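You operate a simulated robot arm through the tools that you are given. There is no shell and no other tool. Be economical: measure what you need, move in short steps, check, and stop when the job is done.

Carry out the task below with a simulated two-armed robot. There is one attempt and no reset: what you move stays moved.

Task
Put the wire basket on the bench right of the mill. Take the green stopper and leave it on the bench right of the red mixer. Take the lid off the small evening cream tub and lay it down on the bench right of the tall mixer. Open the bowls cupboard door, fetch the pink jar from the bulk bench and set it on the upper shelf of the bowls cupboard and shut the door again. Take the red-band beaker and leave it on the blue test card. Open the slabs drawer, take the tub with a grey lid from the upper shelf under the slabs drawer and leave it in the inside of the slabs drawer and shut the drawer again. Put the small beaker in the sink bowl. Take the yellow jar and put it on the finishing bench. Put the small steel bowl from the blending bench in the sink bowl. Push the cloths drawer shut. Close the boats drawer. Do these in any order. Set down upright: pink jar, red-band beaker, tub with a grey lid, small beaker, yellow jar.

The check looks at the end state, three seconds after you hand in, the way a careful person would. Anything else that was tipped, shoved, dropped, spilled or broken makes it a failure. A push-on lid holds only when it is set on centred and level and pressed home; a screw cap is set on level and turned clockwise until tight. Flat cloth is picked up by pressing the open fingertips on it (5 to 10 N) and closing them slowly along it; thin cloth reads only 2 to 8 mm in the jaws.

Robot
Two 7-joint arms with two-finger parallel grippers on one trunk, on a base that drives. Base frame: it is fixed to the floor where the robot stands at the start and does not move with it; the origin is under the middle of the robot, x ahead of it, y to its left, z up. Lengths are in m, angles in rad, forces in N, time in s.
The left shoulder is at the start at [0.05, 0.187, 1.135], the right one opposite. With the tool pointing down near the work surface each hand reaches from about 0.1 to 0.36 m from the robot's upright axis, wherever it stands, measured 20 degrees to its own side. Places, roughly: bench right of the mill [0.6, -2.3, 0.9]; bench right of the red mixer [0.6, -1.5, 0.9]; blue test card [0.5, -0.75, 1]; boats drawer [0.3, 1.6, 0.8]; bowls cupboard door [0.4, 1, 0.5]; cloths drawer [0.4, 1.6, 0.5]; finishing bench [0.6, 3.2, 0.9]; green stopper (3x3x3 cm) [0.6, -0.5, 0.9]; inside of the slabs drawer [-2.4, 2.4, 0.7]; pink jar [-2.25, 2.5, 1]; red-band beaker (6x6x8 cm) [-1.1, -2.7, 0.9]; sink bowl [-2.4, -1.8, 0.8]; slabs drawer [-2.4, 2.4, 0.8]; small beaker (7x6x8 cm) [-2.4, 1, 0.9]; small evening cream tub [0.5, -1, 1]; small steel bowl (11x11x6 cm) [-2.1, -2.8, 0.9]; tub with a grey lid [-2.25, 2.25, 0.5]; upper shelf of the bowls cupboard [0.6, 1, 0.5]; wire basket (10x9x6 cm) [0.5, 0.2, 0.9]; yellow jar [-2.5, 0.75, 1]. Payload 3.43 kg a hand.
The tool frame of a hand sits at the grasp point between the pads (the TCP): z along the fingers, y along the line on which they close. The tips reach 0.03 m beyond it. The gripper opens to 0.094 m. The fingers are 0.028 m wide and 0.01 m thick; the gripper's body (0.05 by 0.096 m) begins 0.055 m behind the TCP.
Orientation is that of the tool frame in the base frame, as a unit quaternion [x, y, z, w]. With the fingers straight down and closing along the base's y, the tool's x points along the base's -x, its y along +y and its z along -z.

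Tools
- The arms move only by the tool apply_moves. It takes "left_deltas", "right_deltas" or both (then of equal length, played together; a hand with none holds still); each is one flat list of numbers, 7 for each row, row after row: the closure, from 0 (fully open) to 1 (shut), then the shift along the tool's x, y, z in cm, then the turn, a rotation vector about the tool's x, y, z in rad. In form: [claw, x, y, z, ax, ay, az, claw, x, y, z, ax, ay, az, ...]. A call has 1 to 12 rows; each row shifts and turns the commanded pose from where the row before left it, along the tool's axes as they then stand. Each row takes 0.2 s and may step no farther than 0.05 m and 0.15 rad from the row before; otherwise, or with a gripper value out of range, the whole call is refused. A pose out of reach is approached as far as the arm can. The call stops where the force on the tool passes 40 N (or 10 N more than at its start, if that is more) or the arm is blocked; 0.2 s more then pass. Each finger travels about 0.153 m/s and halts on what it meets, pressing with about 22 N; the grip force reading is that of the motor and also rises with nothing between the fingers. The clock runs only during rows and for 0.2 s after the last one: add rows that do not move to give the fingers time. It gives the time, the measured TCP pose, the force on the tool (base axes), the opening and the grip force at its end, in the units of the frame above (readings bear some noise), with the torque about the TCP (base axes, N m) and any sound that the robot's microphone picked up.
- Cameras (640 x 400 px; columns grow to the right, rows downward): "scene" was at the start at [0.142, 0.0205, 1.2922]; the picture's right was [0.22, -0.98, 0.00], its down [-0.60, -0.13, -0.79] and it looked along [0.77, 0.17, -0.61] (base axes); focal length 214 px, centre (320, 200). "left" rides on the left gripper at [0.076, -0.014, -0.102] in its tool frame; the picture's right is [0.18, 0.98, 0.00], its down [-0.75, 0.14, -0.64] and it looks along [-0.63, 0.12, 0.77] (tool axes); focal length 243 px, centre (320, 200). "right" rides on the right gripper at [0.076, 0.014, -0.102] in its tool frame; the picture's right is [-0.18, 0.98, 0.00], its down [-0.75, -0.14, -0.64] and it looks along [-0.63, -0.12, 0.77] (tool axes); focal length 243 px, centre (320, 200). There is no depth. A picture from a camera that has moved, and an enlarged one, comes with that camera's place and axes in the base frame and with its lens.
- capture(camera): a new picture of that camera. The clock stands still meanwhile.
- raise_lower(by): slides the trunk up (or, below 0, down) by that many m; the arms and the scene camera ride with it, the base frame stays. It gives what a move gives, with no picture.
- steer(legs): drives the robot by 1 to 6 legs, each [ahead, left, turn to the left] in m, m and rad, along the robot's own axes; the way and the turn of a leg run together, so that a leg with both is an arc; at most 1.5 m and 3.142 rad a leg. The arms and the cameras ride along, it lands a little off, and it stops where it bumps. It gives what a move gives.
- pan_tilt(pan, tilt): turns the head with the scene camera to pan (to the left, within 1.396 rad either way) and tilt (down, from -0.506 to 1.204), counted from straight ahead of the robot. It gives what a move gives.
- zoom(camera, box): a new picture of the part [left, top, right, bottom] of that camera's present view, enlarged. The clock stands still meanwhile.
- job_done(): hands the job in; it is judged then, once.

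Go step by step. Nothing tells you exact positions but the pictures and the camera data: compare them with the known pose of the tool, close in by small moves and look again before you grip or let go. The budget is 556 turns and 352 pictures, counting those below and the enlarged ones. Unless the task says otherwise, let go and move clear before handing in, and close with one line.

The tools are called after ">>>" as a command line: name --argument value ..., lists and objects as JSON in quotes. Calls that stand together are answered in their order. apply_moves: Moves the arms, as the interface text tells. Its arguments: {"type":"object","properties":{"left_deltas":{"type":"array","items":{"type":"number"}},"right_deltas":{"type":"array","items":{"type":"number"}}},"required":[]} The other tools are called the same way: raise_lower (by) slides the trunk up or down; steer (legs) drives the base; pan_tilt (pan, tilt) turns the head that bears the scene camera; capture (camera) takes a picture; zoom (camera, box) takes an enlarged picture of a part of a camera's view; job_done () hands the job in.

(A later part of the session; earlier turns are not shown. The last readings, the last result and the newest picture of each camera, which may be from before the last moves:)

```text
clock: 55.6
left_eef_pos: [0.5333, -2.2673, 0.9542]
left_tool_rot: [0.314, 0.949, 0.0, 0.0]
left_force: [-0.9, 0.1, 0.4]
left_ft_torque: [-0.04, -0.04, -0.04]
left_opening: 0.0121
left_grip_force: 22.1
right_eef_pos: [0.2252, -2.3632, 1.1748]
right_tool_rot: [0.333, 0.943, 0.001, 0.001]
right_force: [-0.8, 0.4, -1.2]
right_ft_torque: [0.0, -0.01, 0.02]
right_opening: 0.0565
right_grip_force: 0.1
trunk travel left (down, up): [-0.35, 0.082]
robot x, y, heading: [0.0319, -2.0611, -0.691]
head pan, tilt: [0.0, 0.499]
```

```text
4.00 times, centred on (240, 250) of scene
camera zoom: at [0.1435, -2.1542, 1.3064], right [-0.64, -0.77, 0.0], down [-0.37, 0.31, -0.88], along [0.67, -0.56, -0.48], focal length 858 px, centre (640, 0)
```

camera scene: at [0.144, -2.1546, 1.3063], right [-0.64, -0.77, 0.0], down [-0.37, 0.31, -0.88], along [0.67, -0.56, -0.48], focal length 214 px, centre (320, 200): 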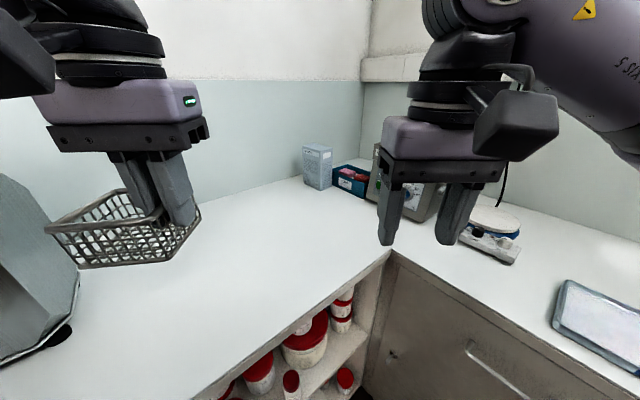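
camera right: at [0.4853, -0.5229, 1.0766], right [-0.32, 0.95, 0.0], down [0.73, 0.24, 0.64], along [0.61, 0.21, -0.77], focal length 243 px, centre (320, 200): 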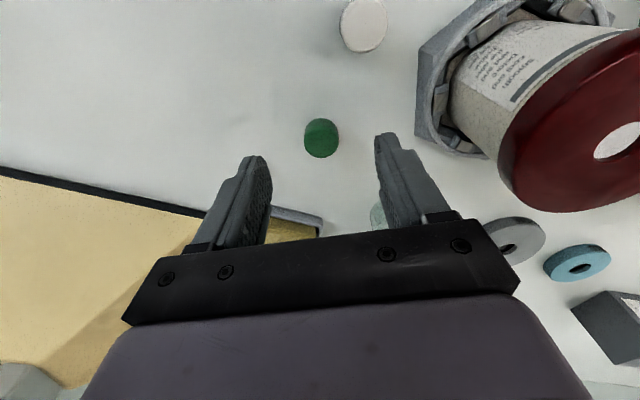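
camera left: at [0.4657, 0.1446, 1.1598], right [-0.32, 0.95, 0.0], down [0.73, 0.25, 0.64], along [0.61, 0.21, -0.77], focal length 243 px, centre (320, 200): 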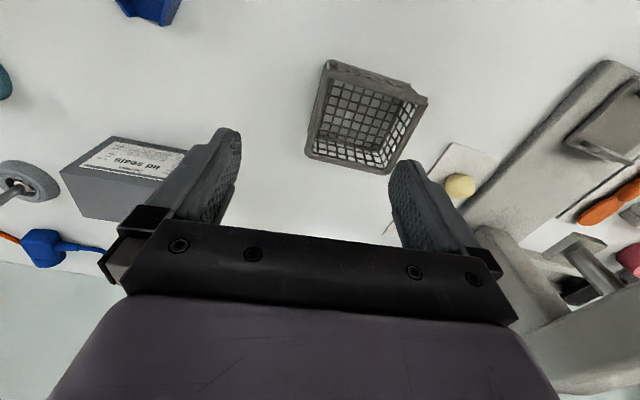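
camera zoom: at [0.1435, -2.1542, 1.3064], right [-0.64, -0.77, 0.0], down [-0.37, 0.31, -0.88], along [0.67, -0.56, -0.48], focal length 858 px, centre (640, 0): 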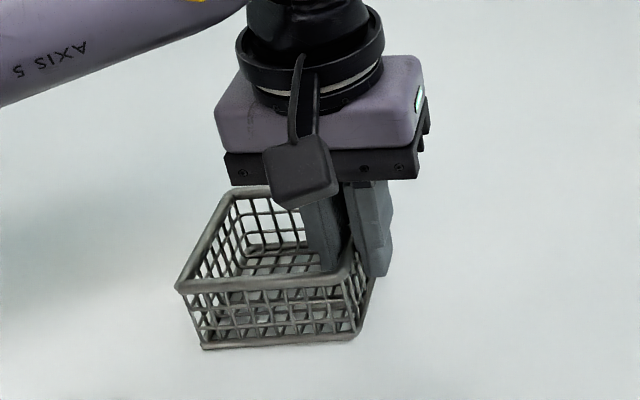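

On the bench within a millimetre or two. I'll release gently, lift and retract.

>>> apply_moves --left_deltas '[1, 0, 0, 0.15, 0, 0, 0, 0.7, 0, 0, 0, 0, 0, 0, 0.5, 0, 0, 0, 0, 0, 0, 0.5, 0, 0, 0, 0, 0, 0, 0.5, 0, 0, -3, 0, 0, 0, 0.5, 0, 0, -4.5, 0, 0, 0, 0.5, 0, 0, -4.5, 0, 0, 0, 0.5, 0, 0, -4.5, 0, 0, 0, 0.5, 0, 0, -4.5, 0, 0, 0, 0.5, 4.5, 0, 0, 0, 0, 0, 0.5, 4.5, 0, 0, 0, 0, 0, 0.5, 4.5, 0, 0, 0, 0, 0]'

>>> zoom --camera "scene" --box '[120, 180, 320, 305]'

```text
clock: 58.2
left_eef_pos: [0.4245, -2.1849, 1.1617]
left_tool_rot: [0.313, 0.95, 0.0, 0.0]
left_force: [-0.3, 0.4, -0.9]
left_ft_torque: [0.01, 0.02, -0.01]
left_opening: 0.0468
left_grip_force: 0.0
right_eef_pos: [0.2238, -2.3626, 1.1754]
right_tool_rot: [0.332, 0.943, 0.001, 0.001]
right_force: [-0.4, 0.6, 0.1]
right_ft_torque: [0.04, 0.02, 0.04]
right_opening: 0.0563
right_grip_force: 0.1
trunk travel left (down, up): [-0.35, 0.082]
robot x, y, heading: [0.0292, -2.0596, -0.695]
head pan, tilt: [0.0, 0.499]
```

```text
3.20 times, centred on (220, 242) of scene
camera zoom: at [0.1433, -2.1537, 1.3065], right [-0.64, -0.77, 0.0], down [-0.37, 0.31, -0.88], along [0.67, -0.56, -0.48], focal length 686 px, centre (640, 64)
```

zoom: 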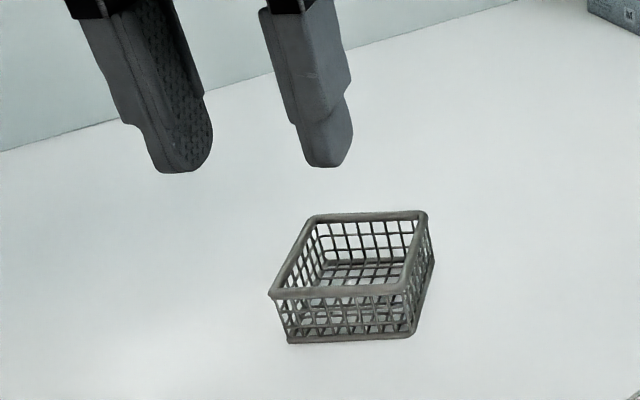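

The basket is placed. Next is the red-band beaker on the right bench, so I retract, turn and drive there.

>>> apply_moves --left_deltas '[0.5, 4.5, 0, -4, 0, 0, 0, 0.2, 0, 0, 0, 0, 0, 0]'

>>> steer --legs '[[-0.3, 0, 0], [0, 0, -0.876], [0, -0.75, 0]]'

>>> capture --camera "scene"

```text
refused: row 1 steps farther than a row can; nothing moved
```

```text
clock: 69.2
left_eef_pos: [-0.8116, -2.239, 1.1627]
left_tool_rot: [0.692, 0.722, 0.001, 0.001]
left_force: [-1.1, -0.4, -0.1]
left_ft_torque: [-0.01, -0.02, 0.02]
left_opening: 0.047
left_grip_force: 0.1
right_eef_pos: [-1.0768, -2.196, 1.1757]
right_tool_rot: [0.706, 0.708, 0.0, 0.002]
right_force: [1.0, 1.0, 0.6]
right_ft_torque: [0.0, -0.01, 0.03]
right_opening: 0.0564
right_grip_force: 0.0
trunk travel left (down, up): [-0.35, 0.082]
robot x, y, heading: [-0.9651, -1.8552, -1.59]
head pan, tilt: [0.0, 0.499]
```

```text
320 pictures are left
camera scene: at [-0.9668, -2.0008, 1.3064], right [-1.0, 0.02, 0.0], down [0.01, 0.48, -0.88], along [-0.01, -0.88, -0.48], focal length 214 px, centre (320, 200)
```

scene: 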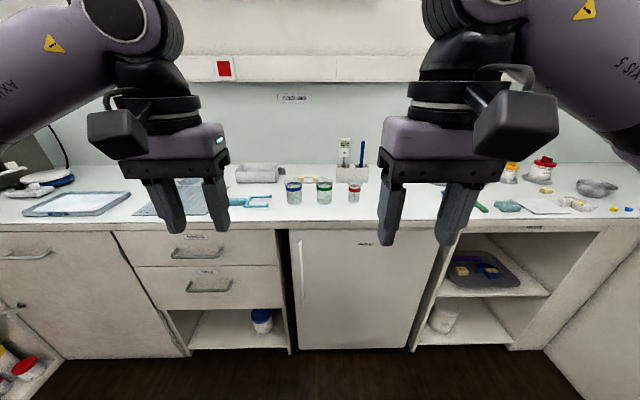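

The red-band beaker is near [-1.11, -2.73]. I'll drive closer and look.

>>> steer --legs '[[0.35, 0.0, 0.02]]'

>>> pan_tilt --pan 0.0 --tilt 0.7

>>> capture --camera "scene"

>>> capture --camera "right"

```text
clock: 71.5
left_eef_pos: [-0.8073, -2.5916, 1.1633]
left_tool_rot: [0.685, 0.729, 0.0, 0.0]
left_force: [0.2, -0.5, 0.3]
left_ft_torque: [0.0, 0.01, -0.02]
left_opening: 0.047
left_grip_force: 0.0
right_eef_pos: [-1.0729, -2.5514, 1.1745]
right_tool_rot: [0.7, 0.715, 0.0, 0.001]
right_force: [-0.3, 0.1, -0.7]
right_ft_torque: [0.03, 0.0, -0.03]
right_opening: 0.0564
right_grip_force: 0.0
trunk travel left (down, up): [-0.35, 0.082]
robot x, y, heading: [-0.9626, -2.2094, -1.571]
head pan, tilt: [0.0, 0.499]
```

```text
clock: 72.2
left_eef_pos: [-0.8064, -2.5919, 1.1623]
left_tool_rot: [0.685, 0.728, 0.0, 0.0]
left_force: [-0.6, -0.4, -0.2]
left_ft_torque: [0.0, 0.02, 0.02]
left_opening: 0.0472
left_grip_force: 0.1
right_eef_pos: [-1.074, -2.552, 1.1749]
right_tool_rot: [0.7, 0.715, 0.001, 0.002]
right_force: [-0.1, 0.3, -0.1]
right_ft_torque: [0.01, -0.01, -0.01]
right_opening: 0.0566
right_grip_force: 0.0
trunk travel left (down, up): [-0.35, 0.082]
robot x, y, heading: [-0.9647, -2.2079, -1.566]
head pan, tilt: [0.0, 0.7]
```

```text
319 pictures are left
camera scene: at [-0.9667, -2.349, 1.2888], right [-1.0, 0.0, 0.0], down [0.0, 0.64, -0.77], along [0.0, -0.77, -0.64], focal length 214 px, centre (320, 200)
```

scene: 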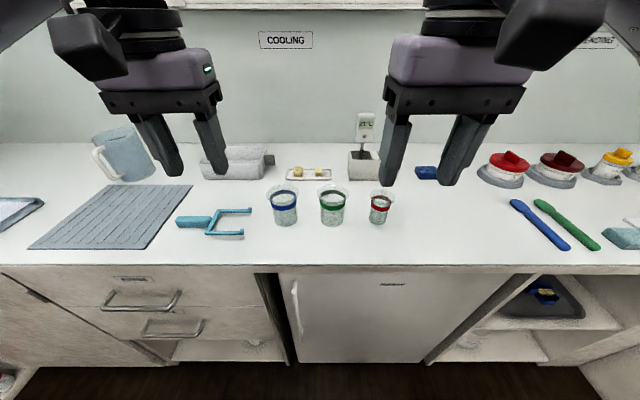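

```text
318 pictures are left
camera right: at [-1.0618, -2.4756, 1.276], right [0.99, -0.16, 0.0], down [-0.13, -0.76, 0.64], along [-0.1, -0.63, -0.77], focal length 243 px, centre (320, 200)
```

right: 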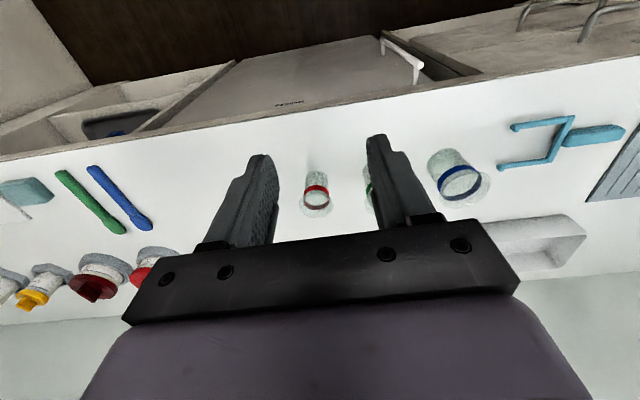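

The beaker sits near [-1.11, -2.733] with clear sides. I'll move the open right hand above it and lower to check.

>>> apply_moves --right_deltas '[0, -4.5, -0.9, 0, 0, 0, 0, 0, -4.5, -0.9, 0, 0, 0, 0, 0, -4.5, -0.9, 0, 0, 0, 0, 0, -4.5, -0.9, 0, 0, 0, 0, 0, 0, 0, 4.5, 0, 0, 0, 0, 0, 0, 4.5, 0, 0, 0]'

>>> capture --camera "right"

>>> zoom --camera "scene" --box '[300, 140, 460, 240]'

```text
clock: 73.6
left_eef_pos: [-0.8068, -2.5906, 1.1632]
left_tool_rot: [0.685, 0.728, 0.0, 0.0]
left_force: [-0.2, -1.0, 0.0]
left_ft_torque: [0.0, 0.03, 0.04]
left_opening: 0.047
left_grip_force: 0.0
right_eef_pos: [-1.1057, -2.7312, 1.0829]
right_tool_rot: [0.7, 0.714, 0.0, 0.001]
right_force: [-0.1, -0.3, 0.0]
right_ft_torque: [-0.02, 0.0, 0.03]
right_opening: 0.0938
right_grip_force: 0.0
trunk travel left (down, up): [-0.35, 0.082]
robot x, y, heading: [-0.9629, -2.2074, -1.571]
head pan, tilt: [0.0, 0.7]
```

```text
317 pictures are left
camera right: at [-1.0937, -2.6557, 1.1841], right [0.99, -0.16, 0.0], down [-0.13, -0.76, 0.64], along [-0.1, -0.63, -0.77], focal length 243 px, centre (320, 200)
```

right: 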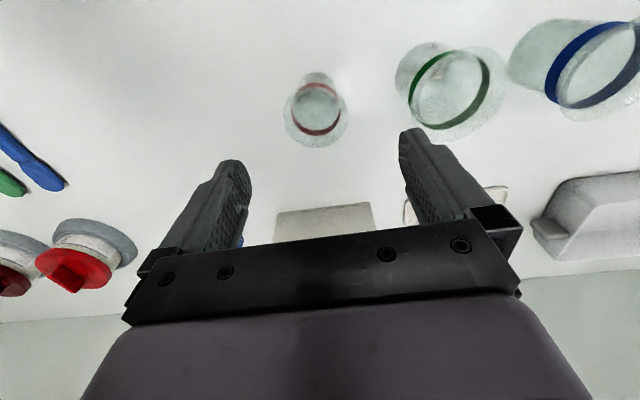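

```text
4.00 times, centred on (380, 190) of scene
camera zoom: at [-0.9668, -2.3494, 1.2887], right [-1.0, 0.0, 0.0], down [0.0, 0.64, -0.76], along [0.0, -0.76, -0.64], focal length 858 px, centre (80, 240)
```

zoom: 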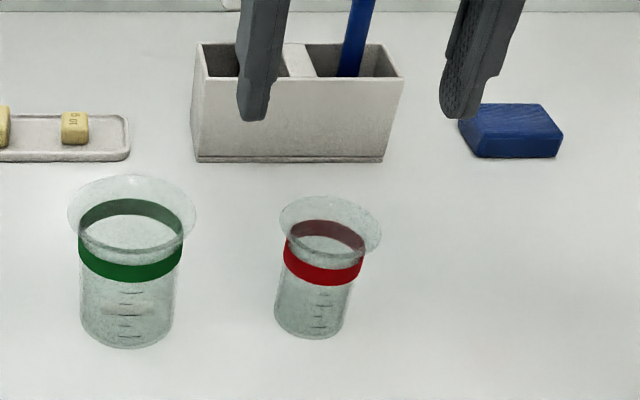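

The beaker has a flared rim; its centre is near [-1.107, -2.727]. I'll lower around it to TCP z≈0.95 and close.

>>> apply_moves --right_deltas '[0, 0.35, 0, 4.5, 0, 0, 0, 0, 0, 0, 4.5, 0, 0, 0, 0, 0, 0, 4, 0, 0, 0, 0, 0, 0, 0, 0, 0, 0, 1, 0, 0, 0, 0, 0, 0, 1, 0, 0, 0, 0, 0, 0, 1, 0, 0, 0, 0, 0, 0]'

>>> capture --camera "right"

>>> zoom --camera "scene" --box '[300, 140, 460, 240]'

```text
clock: 75.2
left_eef_pos: [-0.8075, -2.5902, 1.1622]
left_tool_rot: [0.686, 0.728, 0.0, 0.0]
left_force: [-0.7, 0.3, 0.1]
left_ft_torque: [0.0, -0.02, -0.04]
left_opening: 0.0469
left_grip_force: 0.1
right_eef_pos: [-1.1072, -2.7277, 0.9533]
right_tool_rot: [0.699, 0.715, 0.0, 0.001]
right_force: [0.6, 0.6, 0.2]
right_ft_torque: [-0.02, -0.01, 0.0]
right_opening: 0.0613
right_grip_force: 21.9
trunk travel left (down, up): [-0.35, 0.082]
robot x, y, heading: [-0.9676, -2.206, -1.571]
head pan, tilt: [0.0, 0.7]
```

```text
315 pictures are left
camera right: at [-1.0954, -2.6519, 1.0556], right [0.99, -0.16, 0.0], down [-0.13, -0.76, 0.64], along [-0.1, -0.63, -0.77], focal length 243 px, centre (320, 200)
```

right: 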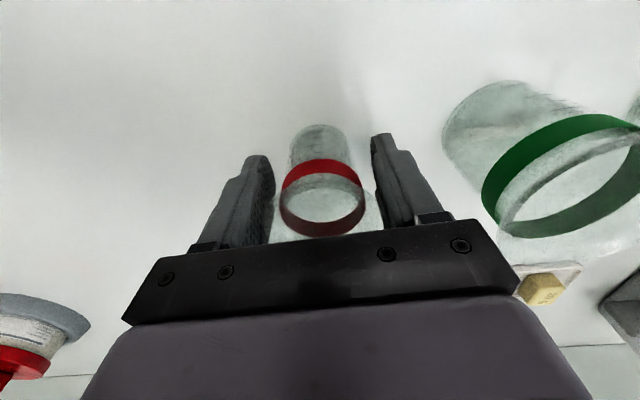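

```text
4.00 times, centred on (380, 190) of scene
camera zoom: at [-0.9668, -2.3491, 1.2887], right [-1.0, 0.0, 0.0], down [0.0, 0.64, -0.76], along [0.0, -0.76, -0.64], focal length 858 px, centre (80, 240)
```

zoom: 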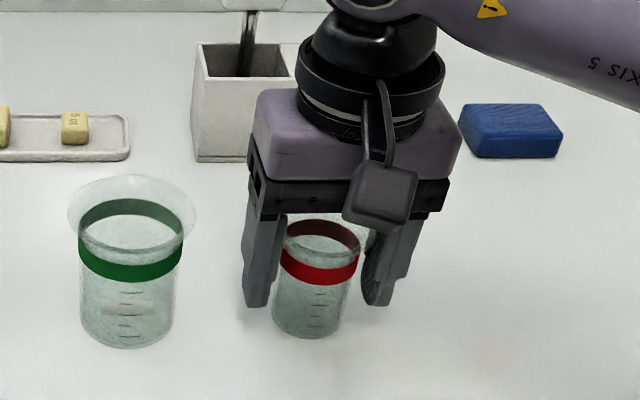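

It's gripped by the rim at 61 mm. I'll lift slowly a few cm and check.

>>> apply_moves --right_deltas '[1, 0, 0, -1.5, 0, 0, 0, 1, 0, 0, -2.5, 0, 0, 0, 1, 0, 0, -3, 0, 0, 0, 1, 0, 0, -3, 0, 0, 0]'

>>> zoom --camera "scene" --box '[300, 100, 460, 220]'

```text
clock: 76.2
left_eef_pos: [-0.8066, -2.5906, 1.163]
left_tool_rot: [0.685, 0.729, 0.001, 0.0]
left_force: [-0.2, 0.3, -0.2]
left_ft_torque: [0.0, 0.02, 0.0]
left_opening: 0.0468
left_grip_force: 0.1
right_eef_pos: [-1.1051, -2.7284, 1.056]
right_tool_rot: [0.699, 0.715, 0.0, 0.001]
right_force: [0.3, 0.2, -0.3]
right_ft_torque: [0.03, 0.01, 0.04]
right_opening: 0.0616
right_grip_force: 21.8
trunk travel left (down, up): [-0.35, 0.082]
robot x, y, heading: [-0.9679, -2.2065, -1.567]
head pan, tilt: [0.0, 0.7]
```

```text
3.33 times, centred on (380, 160) of scene
camera zoom: at [-0.9666, -2.3488, 1.2887], right [-1.0, 0.0, 0.0], down [0.0, 0.64, -0.77], along [0.0, -0.77, -0.64], focal length 715 px, centre (120, 333)
```

zoom: 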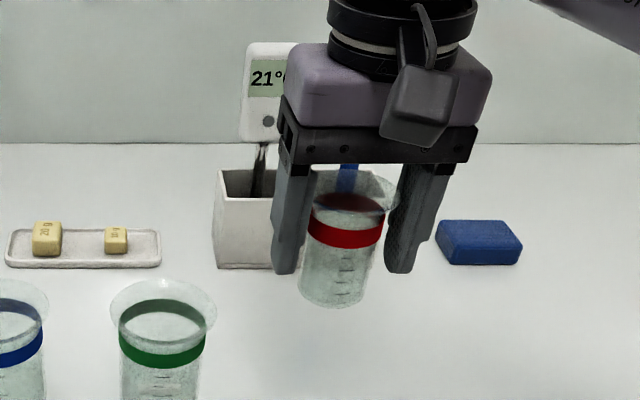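

It hangs upright. I'll raise and retract it, then go for the small steel bowl with the left hand.

>>> apply_moves --right_deltas '[1, 0, 0, -4, 0, 0, 0, 1, 0, 0, -4, 0, 0, 0, 1, 0, 0, -4, 0, 0, 0, 1, 4, 0, 0, 0, 0, 0, 1, 4, 0, 0, 0, 0, 0, 1, 4, 0, 0, 0, 0, 0, 1, 4, 0, 0, 0, 0, 0, 1, 3, 0, 0, 0, 0, 0]' --left_deltas '[0, 0, 0, -4, 0, 0, 0, 0, 0, 0, 0, 0, 0, 0, 0, 0, 0, 0, 0, 0, 0, 0, 0, 0, 0, 0, 0, 0, 0, 0, 0, 0, 0, 0, 0, 0, 0, 0, 0, 0, 0, 0, 0, 4, 0, 0, 0, 0, 0, 0, 0, 0, 0, 0, 0, 0]'

>>> steer --legs '[[-0.25, 0, 0], [0, -0.75, 0], [0, 0, -0.63]]'

>>> capture --camera "scene"

```text
clock: 78.0
left_eef_pos: [-0.8103, -2.5502, 1.2025]
left_tool_rot: [0.685, 0.728, 0.001, 0.0]
left_force: [0.1, -0.4, 0.9]
left_ft_torque: [0.01, 0.02, -0.04]
left_opening: 0.094
left_grip_force: 0.1
right_eef_pos: [-1.11, -2.5365, 1.176]
right_tool_rot: [0.7, 0.714, 0.0, 0.001]
right_force: [0.3, 0.0, 0.2]
right_ft_torque: [0.02, 0.02, -0.02]
right_opening: 0.0616
right_grip_force: 21.1
trunk travel left (down, up): [-0.35, 0.082]
robot x, y, heading: [-0.9655, -2.2059, -1.568]
head pan, tilt: [0.0, 0.7]
```

```text
clock: 88.2
left_eef_pos: [-1.8095, -2.3143, 1.2012]
left_tool_rot: [0.881, 0.472, 0.0, 0.0]
left_force: [0.5, 0.1, -0.1]
left_ft_torque: [-0.01, 0.02, 0.0]
left_opening: 0.094
left_grip_force: 0.0
right_eef_pos: [-2.0389, -2.1246, 1.1766]
right_tool_rot: [0.89, 0.455, 0.0, 0.002]
right_force: [0.6, 1.1, -0.7]
right_ft_torque: [-0.01, 0.0, 0.02]
right_opening: 0.0615
right_grip_force: 21.8
trunk travel left (down, up): [-0.35, 0.082]
robot x, y, heading: [-1.7248, -1.9483, -2.216]
head pan, tilt: [0.0, 0.7]
```

```text
312 pictures are left
camera scene: at [-1.8125, -2.0602, 1.2887], right [-0.8, 0.6, 0.0], down [0.39, 0.51, -0.76], along [-0.46, -0.61, -0.64], focal length 214 px, centre (320, 200)
```

scene: 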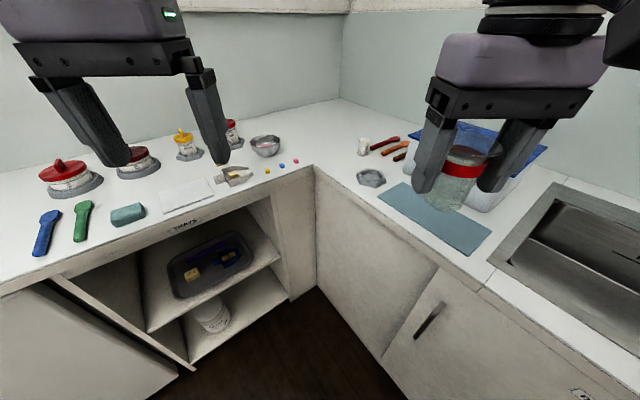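

The bowl is at about [-2.094, -2.776]. I'll drive closer diagonally.

>>> steer --legs '[[0.3, 0.083, 0]]'

>>> capture --camera "left"

>>> capture --camera "scene"

```text
clock: 90.3
left_eef_pos: [-1.922, -2.6031, 1.2027]
left_tool_rot: [0.882, 0.471, 0.0, 0.0]
left_force: [0.0, -0.4, 0.4]
left_ft_torque: [0.03, -0.02, 0.02]
left_opening: 0.0937
left_grip_force: 0.0
right_eef_pos: [-2.1529, -2.4112, 1.1759]
right_tool_rot: [0.891, 0.454, -0.001, 0.0]
right_force: [-0.3, -0.3, -0.2]
right_ft_torque: [0.01, -0.03, -0.03]
right_opening: 0.0615
right_grip_force: 22.3
trunk travel left (down, up): [-0.35, 0.082]
robot x, y, heading: [-1.8432, -2.2337, -2.22]
head pan, tilt: [0.0, 0.7]
```

```text
311 pictures are left
camera left: at [-1.8903, -2.5295, 1.3041], right [0.92, -0.39, 0.0], down [-0.3, -0.71, 0.64], along [-0.25, -0.59, -0.77], focal length 243 px, centre (320, 200)
```

left: 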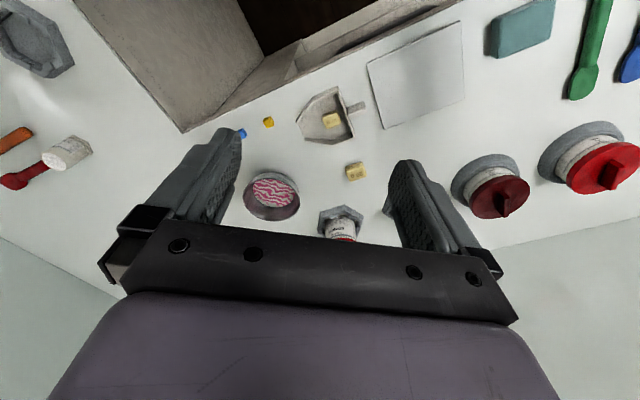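

```text
310 pictures are left
camera scene: at [-1.9262, -2.3478, 1.2886], right [-0.8, 0.6, 0.0], down [0.39, 0.51, -0.76], along [-0.46, -0.61, -0.64], focal length 214 px, centre (320, 200)
```

scene: 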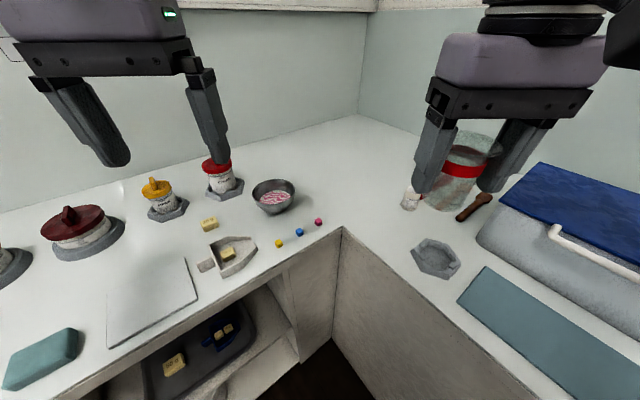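

I'll zoom on the bowl.

>>> zoom --camera "scene" --box '[190, 140, 350, 240]'

```text
4.00 times, centred on (270, 190) of scene
camera zoom: at [-1.9262, -2.3478, 1.2886], right [-0.8, 0.6, 0.0], down [0.39, 0.51, -0.76], along [-0.46, -0.61, -0.64], focal length 858 px, centre (520, 240)
```

zoom: 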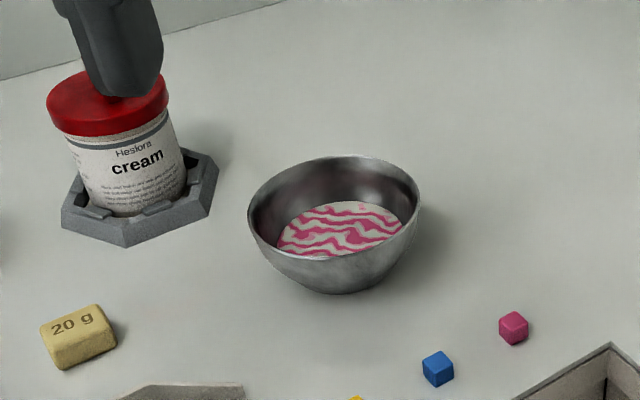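

The rim centre is near [-2.088, -2.762], rim z≈0.955. I'll pinch its right-hand rim and keep the bowl level.

>>> apply_moves --left_deltas '[0.45, -4.48, -2.02, 0, 0, 0, 0, 0.45, -4.48, -2.02, 0, 0, 0, 0, 0.45, -4.48, -2.02, 0, 0, 0, 0, 0.45, -4.48, -2.02, 0, 0, 0, 0, 0.45, -4.48, -2.02, 0, 0, 0, 0, 0.45, 0, 0, 4.5, 0, 0, 0, 0.45, 0, 0, 4.5, 0, 0, 0, 0.45, 0, 0, 4.5, 0, 0, 0]'

>>> capture --camera "left"

>>> zoom --camera "scene" --box '[190, 120, 382, 240]'

```text
clock: 92.1
left_eef_pos: [-2.1129, -2.7188, 1.0602]
left_tool_rot: [0.882, 0.472, -0.001, 0.0]
left_force: [0.2, 0.1, 0.6]
left_ft_torque: [0.01, -0.05, 0.02]
left_opening: 0.0516
left_grip_force: 0.1
left hand out of reach, approached as far as the arm can: row 5
right_eef_pos: [-2.1522, -2.4115, 1.1761]
right_tool_rot: [0.891, 0.454, -0.001, 0.002]
right_force: [-0.4, 0.5, 0.9]
right_ft_torque: [0.01, 0.0, -0.01]
right_opening: 0.0612
right_grip_force: 21.9
trunk travel left (down, up): [-0.35, 0.082]
robot x, y, heading: [-1.8369, -2.2365, -2.22]
head pan, tilt: [0.0, 0.7]
```

```text
308 pictures are left
camera left: at [-2.0799, -2.6461, 1.1623], right [0.92, -0.39, 0.0], down [-0.3, -0.7, 0.64], along [-0.25, -0.59, -0.77], focal length 243 px, centre (320, 200)
```

left: 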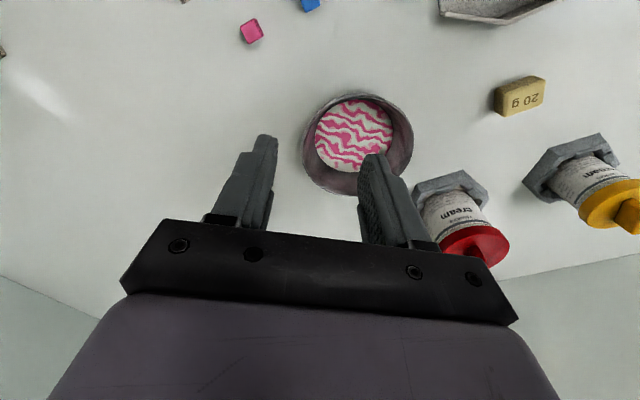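

```text
3.33 times, centred on (286, 180) of scene
camera zoom: at [-1.9262, -2.3475, 1.2887], right [-0.8, 0.6, 0.0], down [0.39, 0.51, -0.76], along [-0.46, -0.61, -0.64], focal length 715 px, centre (433, 267)
```

zoom: 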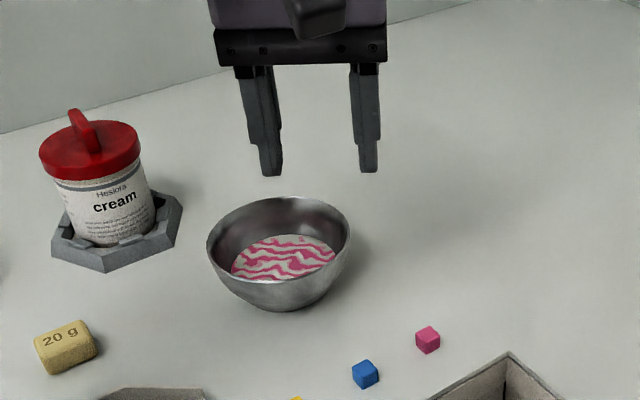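

Reach was slightly short, so I'll nudge the base 3 cm ahead and re-read.

>>> steer --legs '[[0.03, 0.0, 0]]'

>>> apply_moves --left_deltas '[0.45, 0, 0, 0, 0, 0, 0]'

```text
clock: 93.0
left_eef_pos: [-2.1308, -2.7439, 1.0599]
left_tool_rot: [0.881, 0.472, 0.0, 0.0]
left_force: [-0.7, 0.2, -0.2]
left_ft_torque: [0.05, 0.0, -0.03]
left_opening: 0.0516
left_grip_force: 0.0
right_eef_pos: [-2.1703, -2.4356, 1.1759]
right_tool_rot: [0.891, 0.454, 0.0, 0.001]
right_force: [-0.4, -0.3, -0.2]
right_ft_torque: [0.06, -0.01, -0.01]
right_opening: 0.0614
right_grip_force: 22.1
trunk travel left (down, up): [-0.35, 0.082]
robot x, y, heading: [-1.8552, -2.2584, -2.219]
head pan, tilt: [0.0, 0.7]
```

```text
clock: 93.4
left_eef_pos: [-2.1293, -2.7423, 1.0599]
left_tool_rot: [0.882, 0.471, 0.0, 0.0]
left_force: [-0.2, 0.1, 0.1]
left_ft_torque: [0.01, -0.01, 0.04]
left_opening: 0.0516
left_grip_force: 0.1
right_eef_pos: [-2.1697, -2.4359, 1.1763]
right_tool_rot: [0.891, 0.454, -0.001, 0.001]
right_force: [0.3, 0.3, -0.4]
right_ft_torque: [0.03, -0.01, -0.01]
right_opening: 0.0613
right_grip_force: 22.6
trunk travel left (down, up): [-0.35, 0.082]
robot x, y, heading: [-1.8543, -2.2592, -2.224]
head pan, tilt: [0.0, 0.7]
```

Now I'll correct by about 1.5 cm and lower to just above the rim.

>>> apply_moves --left_deltas '[0.45, 1.2, -1.0, 0, 0, 0, 0, 0.45, 0, 0, 3, 0, 0, 0, 0.45, 0, 0, 1.5, 0, 0, 0]'

>>> capture --camera "left"

>>> zoom --camera "scene" --box '[190, 140, 382, 260]'

```text
clock: 94.2
left_eef_pos: [-2.1338, -2.7277, 1.0166]
left_tool_rot: [0.882, 0.471, -0.001, 0.0]
left_force: [0.0, -0.4, -0.5]
left_ft_torque: [-0.02, -0.02, -0.01]
left_opening: 0.0517
left_grip_force: 0.1
right_eef_pos: [-2.1702, -2.4354, 1.1772]
right_tool_rot: [0.892, 0.453, -0.001, 0.001]
right_force: [-0.3, 0.2, -0.6]
right_ft_torque: [-0.01, -0.02, -0.02]
right_opening: 0.0616
right_grip_force: 22.3
trunk travel left (down, up): [-0.35, 0.082]
robot x, y, heading: [-1.8567, -2.2613, -2.218]
head pan, tilt: [0.0, 0.7]
```

```text
306 pictures are left
camera left: at [-2.1017, -2.6544, 1.1185], right [0.92, -0.39, 0.0], down [-0.3, -0.7, 0.64], along [-0.25, -0.59, -0.77], focal length 243 px, centre (320, 200)
```

left: 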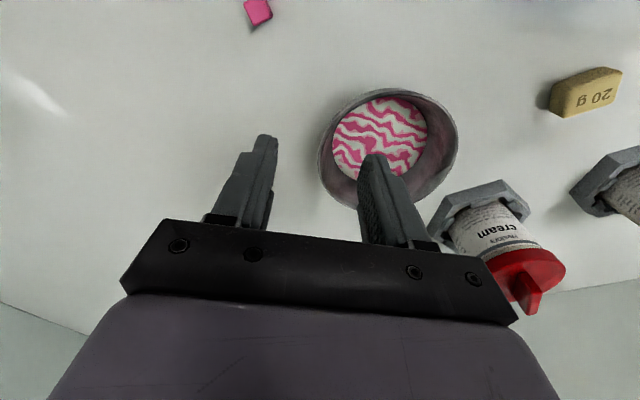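

```text
3.33 times, centred on (286, 200) of scene
camera zoom: at [-1.944, -2.371, 1.2887], right [-0.8, 0.6, 0.0], down [0.39, 0.51, -0.76], along [-0.46, -0.61, -0.64], focal length 715 px, centre (433, 200)
```

zoom: 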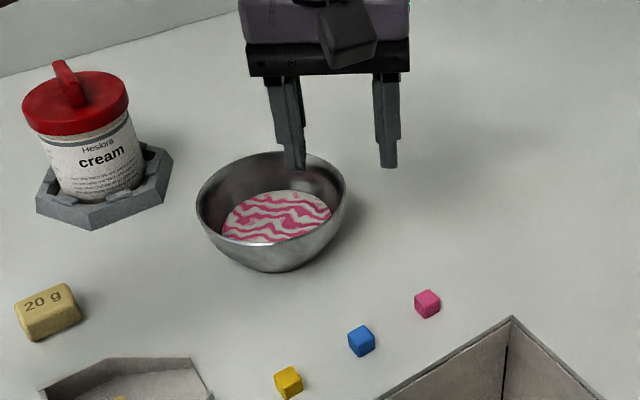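

Aligned on the right rim. I'll lower 4.8 cm and close.

>>> apply_moves --left_deltas '[0.45, 0, 0, 3, 0, 0, 0, 0.45, 0, 0, 1.8, 0, 0, 0, 0.45, 0, 0, 0, 0, 0, 0, 0.7, 0, 0, 0, 0, 0, 0, 1, 0, 0, 0, 0, 0, 0, 1, 0, 0, 0, 0, 0, 0, 1, 0, 0, 0, 0, 0, 0]'

>>> capture --camera "left"

>>> zoom --camera "scene" --box '[190, 140, 382, 260]'

```text
clock: 95.8
left_eef_pos: [-2.1326, -2.7246, 0.9688]
left_tool_rot: [0.882, 0.471, 0.0, -0.001]
left_force: [-0.5, -2.0, 4.9]
left_ft_torque: [-0.05, -0.29, -0.11]
left_opening: 0.0043
left_grip_force: 22.0
right_eef_pos: [-2.1703, -2.4349, 1.1759]
right_tool_rot: [0.892, 0.453, -0.001, 0.001]
right_force: [0.9, -0.4, -1.1]
right_ft_torque: [-0.03, 0.02, -0.02]
right_opening: 0.0615
right_grip_force: 22.3
trunk travel left (down, up): [-0.35, 0.082]
robot x, y, heading: [-1.856, -2.2566, -2.223]
head pan, tilt: [0.0, 0.7]
```

```text
304 pictures are left
camera left: at [-2.101, -2.6524, 1.0713], right [0.92, -0.39, 0.0], down [-0.3, -0.7, 0.64], along [-0.25, -0.59, -0.77], focal length 243 px, centre (320, 200)
```

left: 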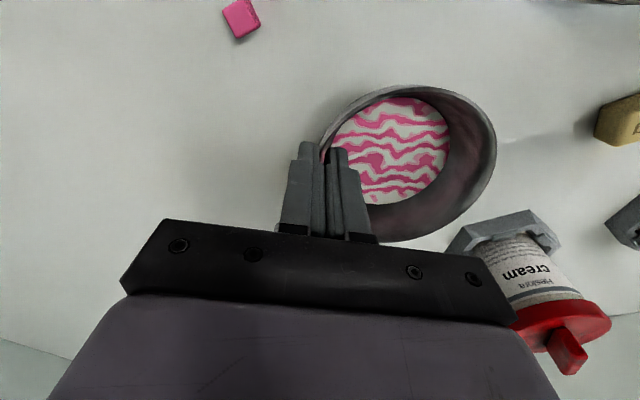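

```text
3.33 times, centred on (286, 200) of scene
camera zoom: at [-1.9438, -2.3707, 1.2888], right [-0.8, 0.6, 0.0], down [0.39, 0.51, -0.77], along [-0.46, -0.61, -0.64], focal length 715 px, centre (433, 200)
```

zoom: 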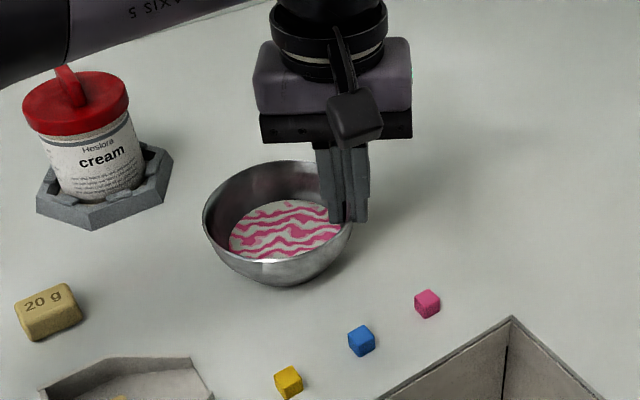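

Gripped at 4 mm. I'll lift gently and check that the bowl stays level.

>>> apply_moves --left_deltas '[1, 0, 0, -0.7, 0, 0, 0, 1, 0, 0, -1, 0, 0, 0, 1, 0, 0, -2, 0, 0, 0, 1, 0, 0, -3, 0, 0, 0]'

>>> zoom --camera "scene" --box '[190, 120, 382, 240]'

```text
clock: 96.8
left_eef_pos: [-2.1316, -2.7285, 1.0353]
left_tool_rot: [0.882, 0.471, 0.0, 0.0]
left_force: [0.4, -0.4, -1.9]
left_ft_torque: [0.08, 0.06, -0.01]
left_opening: 0.0027
left_grip_force: 22.1
right_eef_pos: [-2.1699, -2.4347, 1.1757]
right_tool_rot: [0.891, 0.453, 0.0, 0.001]
right_force: [0.7, -0.5, -1.0]
right_ft_torque: [0.01, 0.01, -0.02]
right_opening: 0.0614
right_grip_force: 21.7
trunk travel left (down, up): [-0.35, 0.082]
robot x, y, heading: [-1.8585, -2.259, -2.22]
head pan, tilt: [0.0, 0.7]
```

```text
3.33 times, centred on (286, 180) of scene
camera zoom: at [-1.944, -2.3708, 1.2887], right [-0.8, 0.6, 0.0], down [0.39, 0.51, -0.77], along [-0.46, -0.61, -0.64], focal length 715 px, centre (433, 267)
```

zoom: 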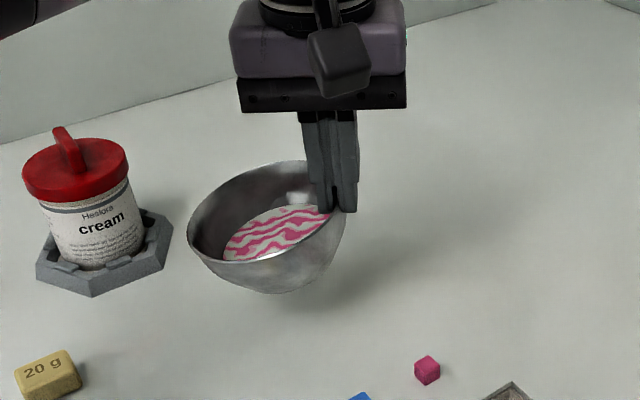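

The bowl sagged to its left side by roughly 15–20°. I'll rotate the tool to level it.

>>> apply_moves --left_deltas '[1, 0, 0, -1, -0.12, 0, 0, 1, 0, 0, -1, -0.12, 0, 0]'

>>> zoom --camera "scene" --box '[190, 100, 382, 220]'

```text
clock: 97.4
left_eef_pos: [-2.1335, -2.7262, 1.0548]
left_tool_rot: [0.876, 0.468, 0.057, 0.105]
left_force: [-0.1, -1.0, -1.5]
left_ft_torque: [0.05, 0.06, -0.01]
left_opening: 0.0023
left_grip_force: 22.3
right_eef_pos: [-2.1704, -2.4345, 1.1769]
right_tool_rot: [0.892, 0.453, 0.0, 0.001]
right_force: [-1.0, 0.6, -0.3]
right_ft_torque: [0.01, -0.02, 0.0]
right_opening: 0.0616
right_grip_force: 22.1
trunk travel left (down, up): [-0.35, 0.082]
robot x, y, heading: [-1.859, -2.2612, -2.22]
head pan, tilt: [0.0, 0.7]
```

```text
3.33 times, centred on (286, 160) of scene
camera zoom: at [-1.9443, -2.3708, 1.2887], right [-0.8, 0.6, 0.0], down [0.39, 0.51, -0.76], along [-0.46, -0.61, -0.64], focal length 715 px, centre (433, 333)
```

zoom: 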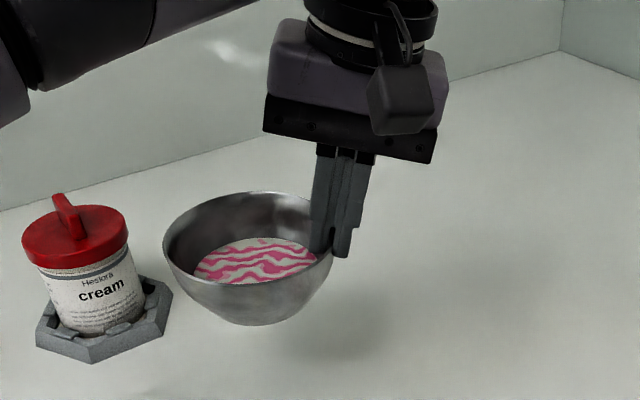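

Nearly level now. I'll lift vertically and retract toward the body.

>>> apply_moves --left_deltas '[1, 0, 0.8, -3.2, 0, 0, 0, 1, 0, 0.8, -3.2, 0, 0, 0, 1, 0, 0.8, -3.2, 0, 0, 0, 1, 3.5, 0, 0, 0, 0, 0, 1, 3.5, 0, 0, 0, 0, 0, 1, 3.5, 0, 0, 0, 0, 0, 1, 3.5, 0, 0, 0, 0, 0]'

>>> capture --camera "scene"

```text
clock: 99.0
left_eef_pos: [-2.0546, -2.6069, 1.1495]
left_tool_rot: [0.875, 0.469, 0.056, 0.105]
left_force: [0.3, 0.3, -1.8]
left_ft_torque: [0.05, 0.09, -0.03]
left_opening: 0.0023
left_grip_force: 22.1
right_eef_pos: [-2.1703, -2.4348, 1.1756]
right_tool_rot: [0.891, 0.454, 0.0, 0.002]
right_force: [0.5, 0.7, -1.1]
right_ft_torque: [0.01, 0.04, -0.01]
right_opening: 0.0615
right_grip_force: 21.8
trunk travel left (down, up): [-0.35, 0.082]
robot x, y, heading: [-1.857, -2.2578, -2.221]
head pan, tilt: [0.0, 0.7]
```

```text
300 pictures are left
camera scene: at [-1.9439, -2.3708, 1.2887], right [-0.8, 0.6, 0.0], down [0.39, 0.51, -0.77], along [-0.46, -0.61, -0.64], focal length 214 px, centre (320, 200)
```

scene: 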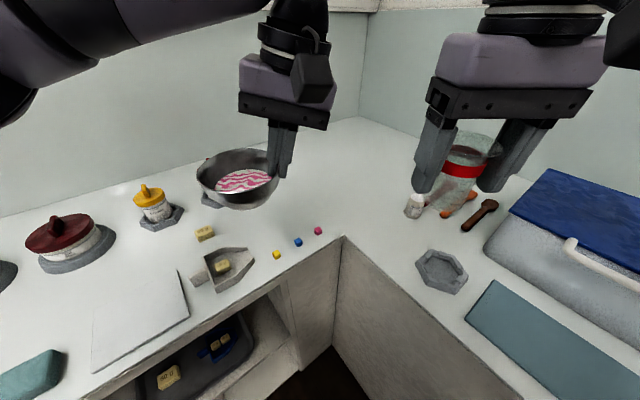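

Stable. I'll back off, turn to face the sink, and look.

>>> steer --legs '[[-0.4, 0, 0], [0, 0, -0.92]]'

>>> capture --camera "scene"

```text
clock: 103.8
left_eef_pos: [-2.0121, -1.9976, 1.1499]
left_tool_rot: [0.992, 0.035, 0.005, 0.12]
left_force: [-0.7, 0.1, -1.5]
left_ft_torque: [0.11, -0.02, 0.0]
left_opening: 0.0025
left_grip_force: 22.0
right_eef_pos: [-1.9449, -1.7998, 1.1759]
right_tool_rot: [1.0, 0.016, -0.001, 0.001]
right_force: [0.4, -0.3, -0.9]
right_ft_torque: [0.0, 0.02, 0.03]
right_opening: 0.0615
right_grip_force: 22.0
trunk travel left (down, up): [-0.35, 0.082]
robot x, y, heading: [-1.6151, -1.9384, -3.131]
head pan, tilt: [0.0, 0.7]
```

```text
299 pictures are left
camera scene: at [-1.7581, -1.9392, 1.2887], right [-0.01, 1.0, 0.0], down [0.64, 0.01, -0.76], along [-0.76, -0.01, -0.64], focal length 214 px, centre (320, 200)
```

scene: 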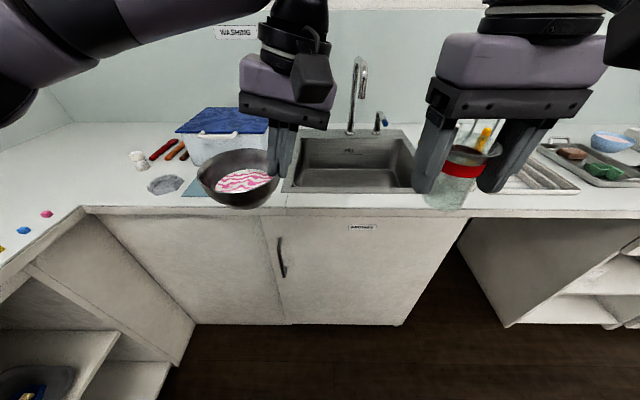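

The basin spans about x −2.28…−2.6, y −2.0…−1.67. I'll zoom in to judge its depth and the tap.

>>> zoom --camera "scene" --box '[270, 50, 446, 220]'

>>> steer --legs '[[0.22, -0.138, -0.01]]'

>>> capture --camera "scene"

```text
2.35 times, centred on (358, 135) of scene
camera zoom: at [-1.7581, -1.9392, 1.2887], right [-0.01, 1.0, 0.0], down [0.64, 0.01, -0.76], along [-0.76, -0.01, -0.64], focal length 505 px, centre (231, 353)
```

zoom: 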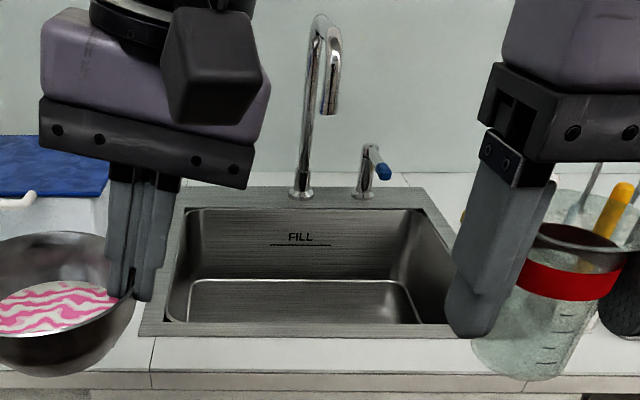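

```text
clock: 105.7
left_eef_pos: [-2.2353, -1.8589, 1.1488]
left_tool_rot: [0.992, 0.032, 0.004, 0.119]
left_force: [-0.3, 0.6, -2.2]
left_ft_torque: [0.07, 0.0, -0.03]
left_opening: 0.0025
left_grip_force: 21.8
right_eef_pos: [-2.1676, -1.6634, 1.1767]
right_tool_rot: [1.0, 0.013, -0.001, 0.001]
right_force: [0.3, -0.6, -1.8]
right_ft_torque: [-0.01, -0.04, -0.01]
right_opening: 0.0614
right_grip_force: 22.0
trunk travel left (down, up): [-0.35, 0.082]
robot x, y, heading: [-1.8375, -1.8026, -3.136]
head pan, tilt: [0.0, 0.7]
```

```text
297 pictures are left
camera scene: at [-1.9812, -1.8029, 1.2886], right [0.0, 1.0, 0.0], down [0.64, 0.0, -0.76], along [-0.76, 0.0, -0.64], focal length 214 px, centre (320, 200)
```

scene: 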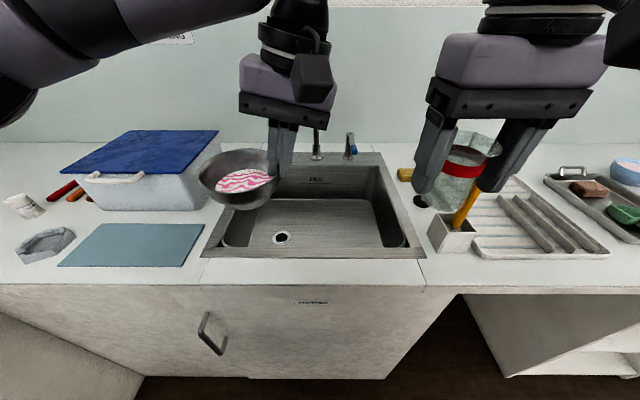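

The floor is about z=0.75. I'll extend the bowl over the basin at x≈−2.41 and lower most of the way.

>>> apply_moves --left_deltas '[1, -4.4, 0, 0, 0, 0, 0, 1, -4.4, 0, 0, 0, 0, 0, 1, -4.4, 0, 0, 0, 0, 0, 1, -4.2, 0, 0, 0, 0, 0, 1, 0, -1.07, 4.37, 0, 0, 0, 1, 0, -1.07, 4.37, 0, 0, 0, 1, 0, -1.07, 4.37, 0, 0, 0]'

>>> capture --camera "scene"

```text
clock: 107.3
left_eef_pos: [-2.3833, -1.8674, 1.0115]
left_tool_rot: [0.992, 0.032, 0.004, 0.119]
left_force: [-0.1, -0.6, -1.8]
left_ft_torque: [0.09, -0.01, -0.01]
left_opening: 0.0025
left_grip_force: 21.8
left hand out of reach, approached as far as the arm can: row 4
right_eef_pos: [-2.1676, -1.6634, 1.1774]
right_tool_rot: [1.0, 0.011, -0.001, 0.001]
right_force: [0.1, 0.1, -0.8]
right_ft_torque: [0.01, -0.03, -0.02]
right_opening: 0.0612
right_grip_force: 21.7
trunk travel left (down, up): [-0.35, 0.082]
robot x, y, heading: [-1.8357, -1.802, -3.135]
head pan, tilt: [0.0, 0.7]
```

```text
296 pictures are left
camera scene: at [-1.9812, -1.8032, 1.2887], right [0.0, 1.0, 0.0], down [0.64, 0.0, -0.76], along [-0.76, 0.0, -0.64], focal length 214 px, centre (320, 200)
```

scene: 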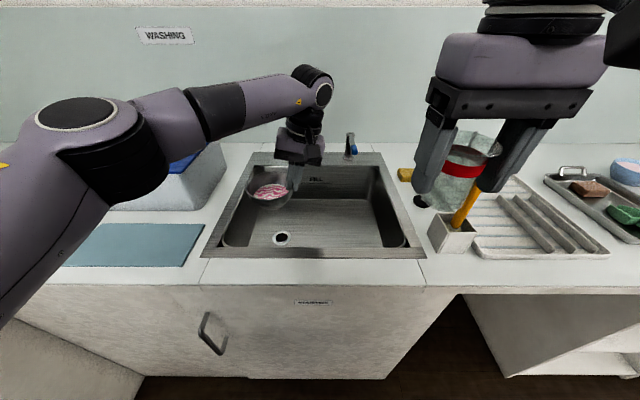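

The bowl is over the basin and clear of the rim. I'll continue down in steps.

>>> apply_moves --left_deltas '[1, 0, -1.07, 4.37, 0, 0, 0, 1, 0, -1.07, 4.37, 0, 0, 0, 1, 0, -0.7, 2.9, 0, 0, 0]'

>>> capture --camera "scene"

```text
clock: 108.1
left_eef_pos: [-2.3867, -1.8703, 0.8941]
left_tool_rot: [0.992, 0.033, 0.003, 0.119]
left_force: [0.1, -0.4, -2.3]
left_ft_torque: [0.12, -0.02, 0.0]
left_opening: 0.0029
left_grip_force: 22.1
right_eef_pos: [-2.1668, -1.6619, 1.1754]
right_tool_rot: [1.0, 0.012, 0.0, 0.001]
right_force: [0.3, 0.7, 0.3]
right_ft_torque: [0.0, 0.0, 0.0]
right_opening: 0.0611
right_grip_force: 21.2
trunk travel left (down, up): [-0.35, 0.082]
robot x, y, heading: [-1.8377, -1.8034, -3.137]
head pan, tilt: [0.0, 0.7]
```

```text
295 pictures are left
camera scene: at [-1.9809, -1.8032, 1.2887], right [0.0, 1.0, 0.0], down [0.64, 0.0, -0.76], along [-0.76, 0.0, -0.64], focal length 214 px, centre (320, 200)
```

scene: 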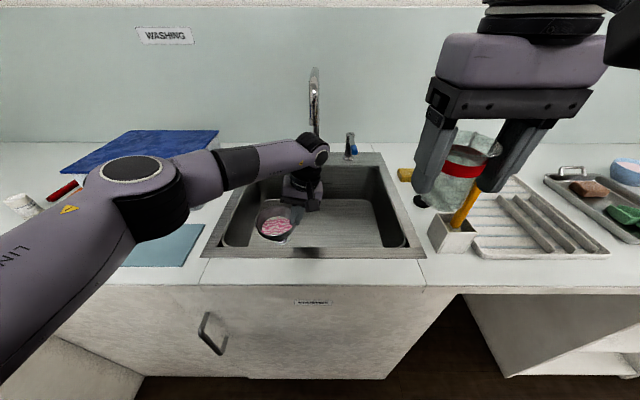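

>>> zoom --camera "scene" --box '[60, 120, 340, 280]'

>>> capture --camera "left"

```text
2.29 times, centred on (200, 200) of scene
camera zoom: at [-1.9809, -1.8032, 1.2887], right [0.0, 1.0, 0.0], down [0.64, 0.0, -0.76], along [-0.76, 0.0, -0.64], focal length 490 px, centre (594, 200)
```

zoom: 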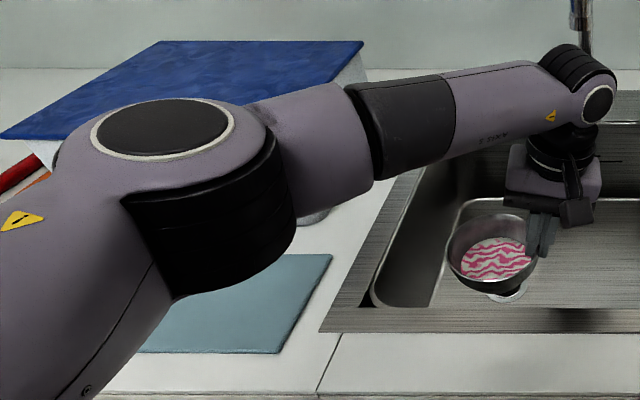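

```text
293 pictures are left
camera left: at [-2.3118, -1.8254, 0.99], right [0.25, -0.94, 0.23], down [-0.75, -0.03, 0.66], along [-0.61, -0.34, -0.72], focal length 243 px, centre (320, 200)
```

left: 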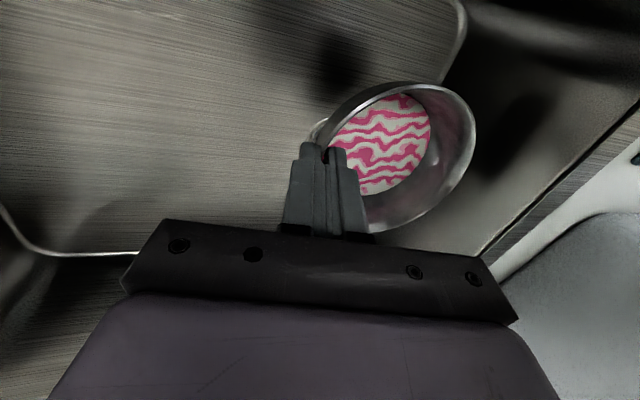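

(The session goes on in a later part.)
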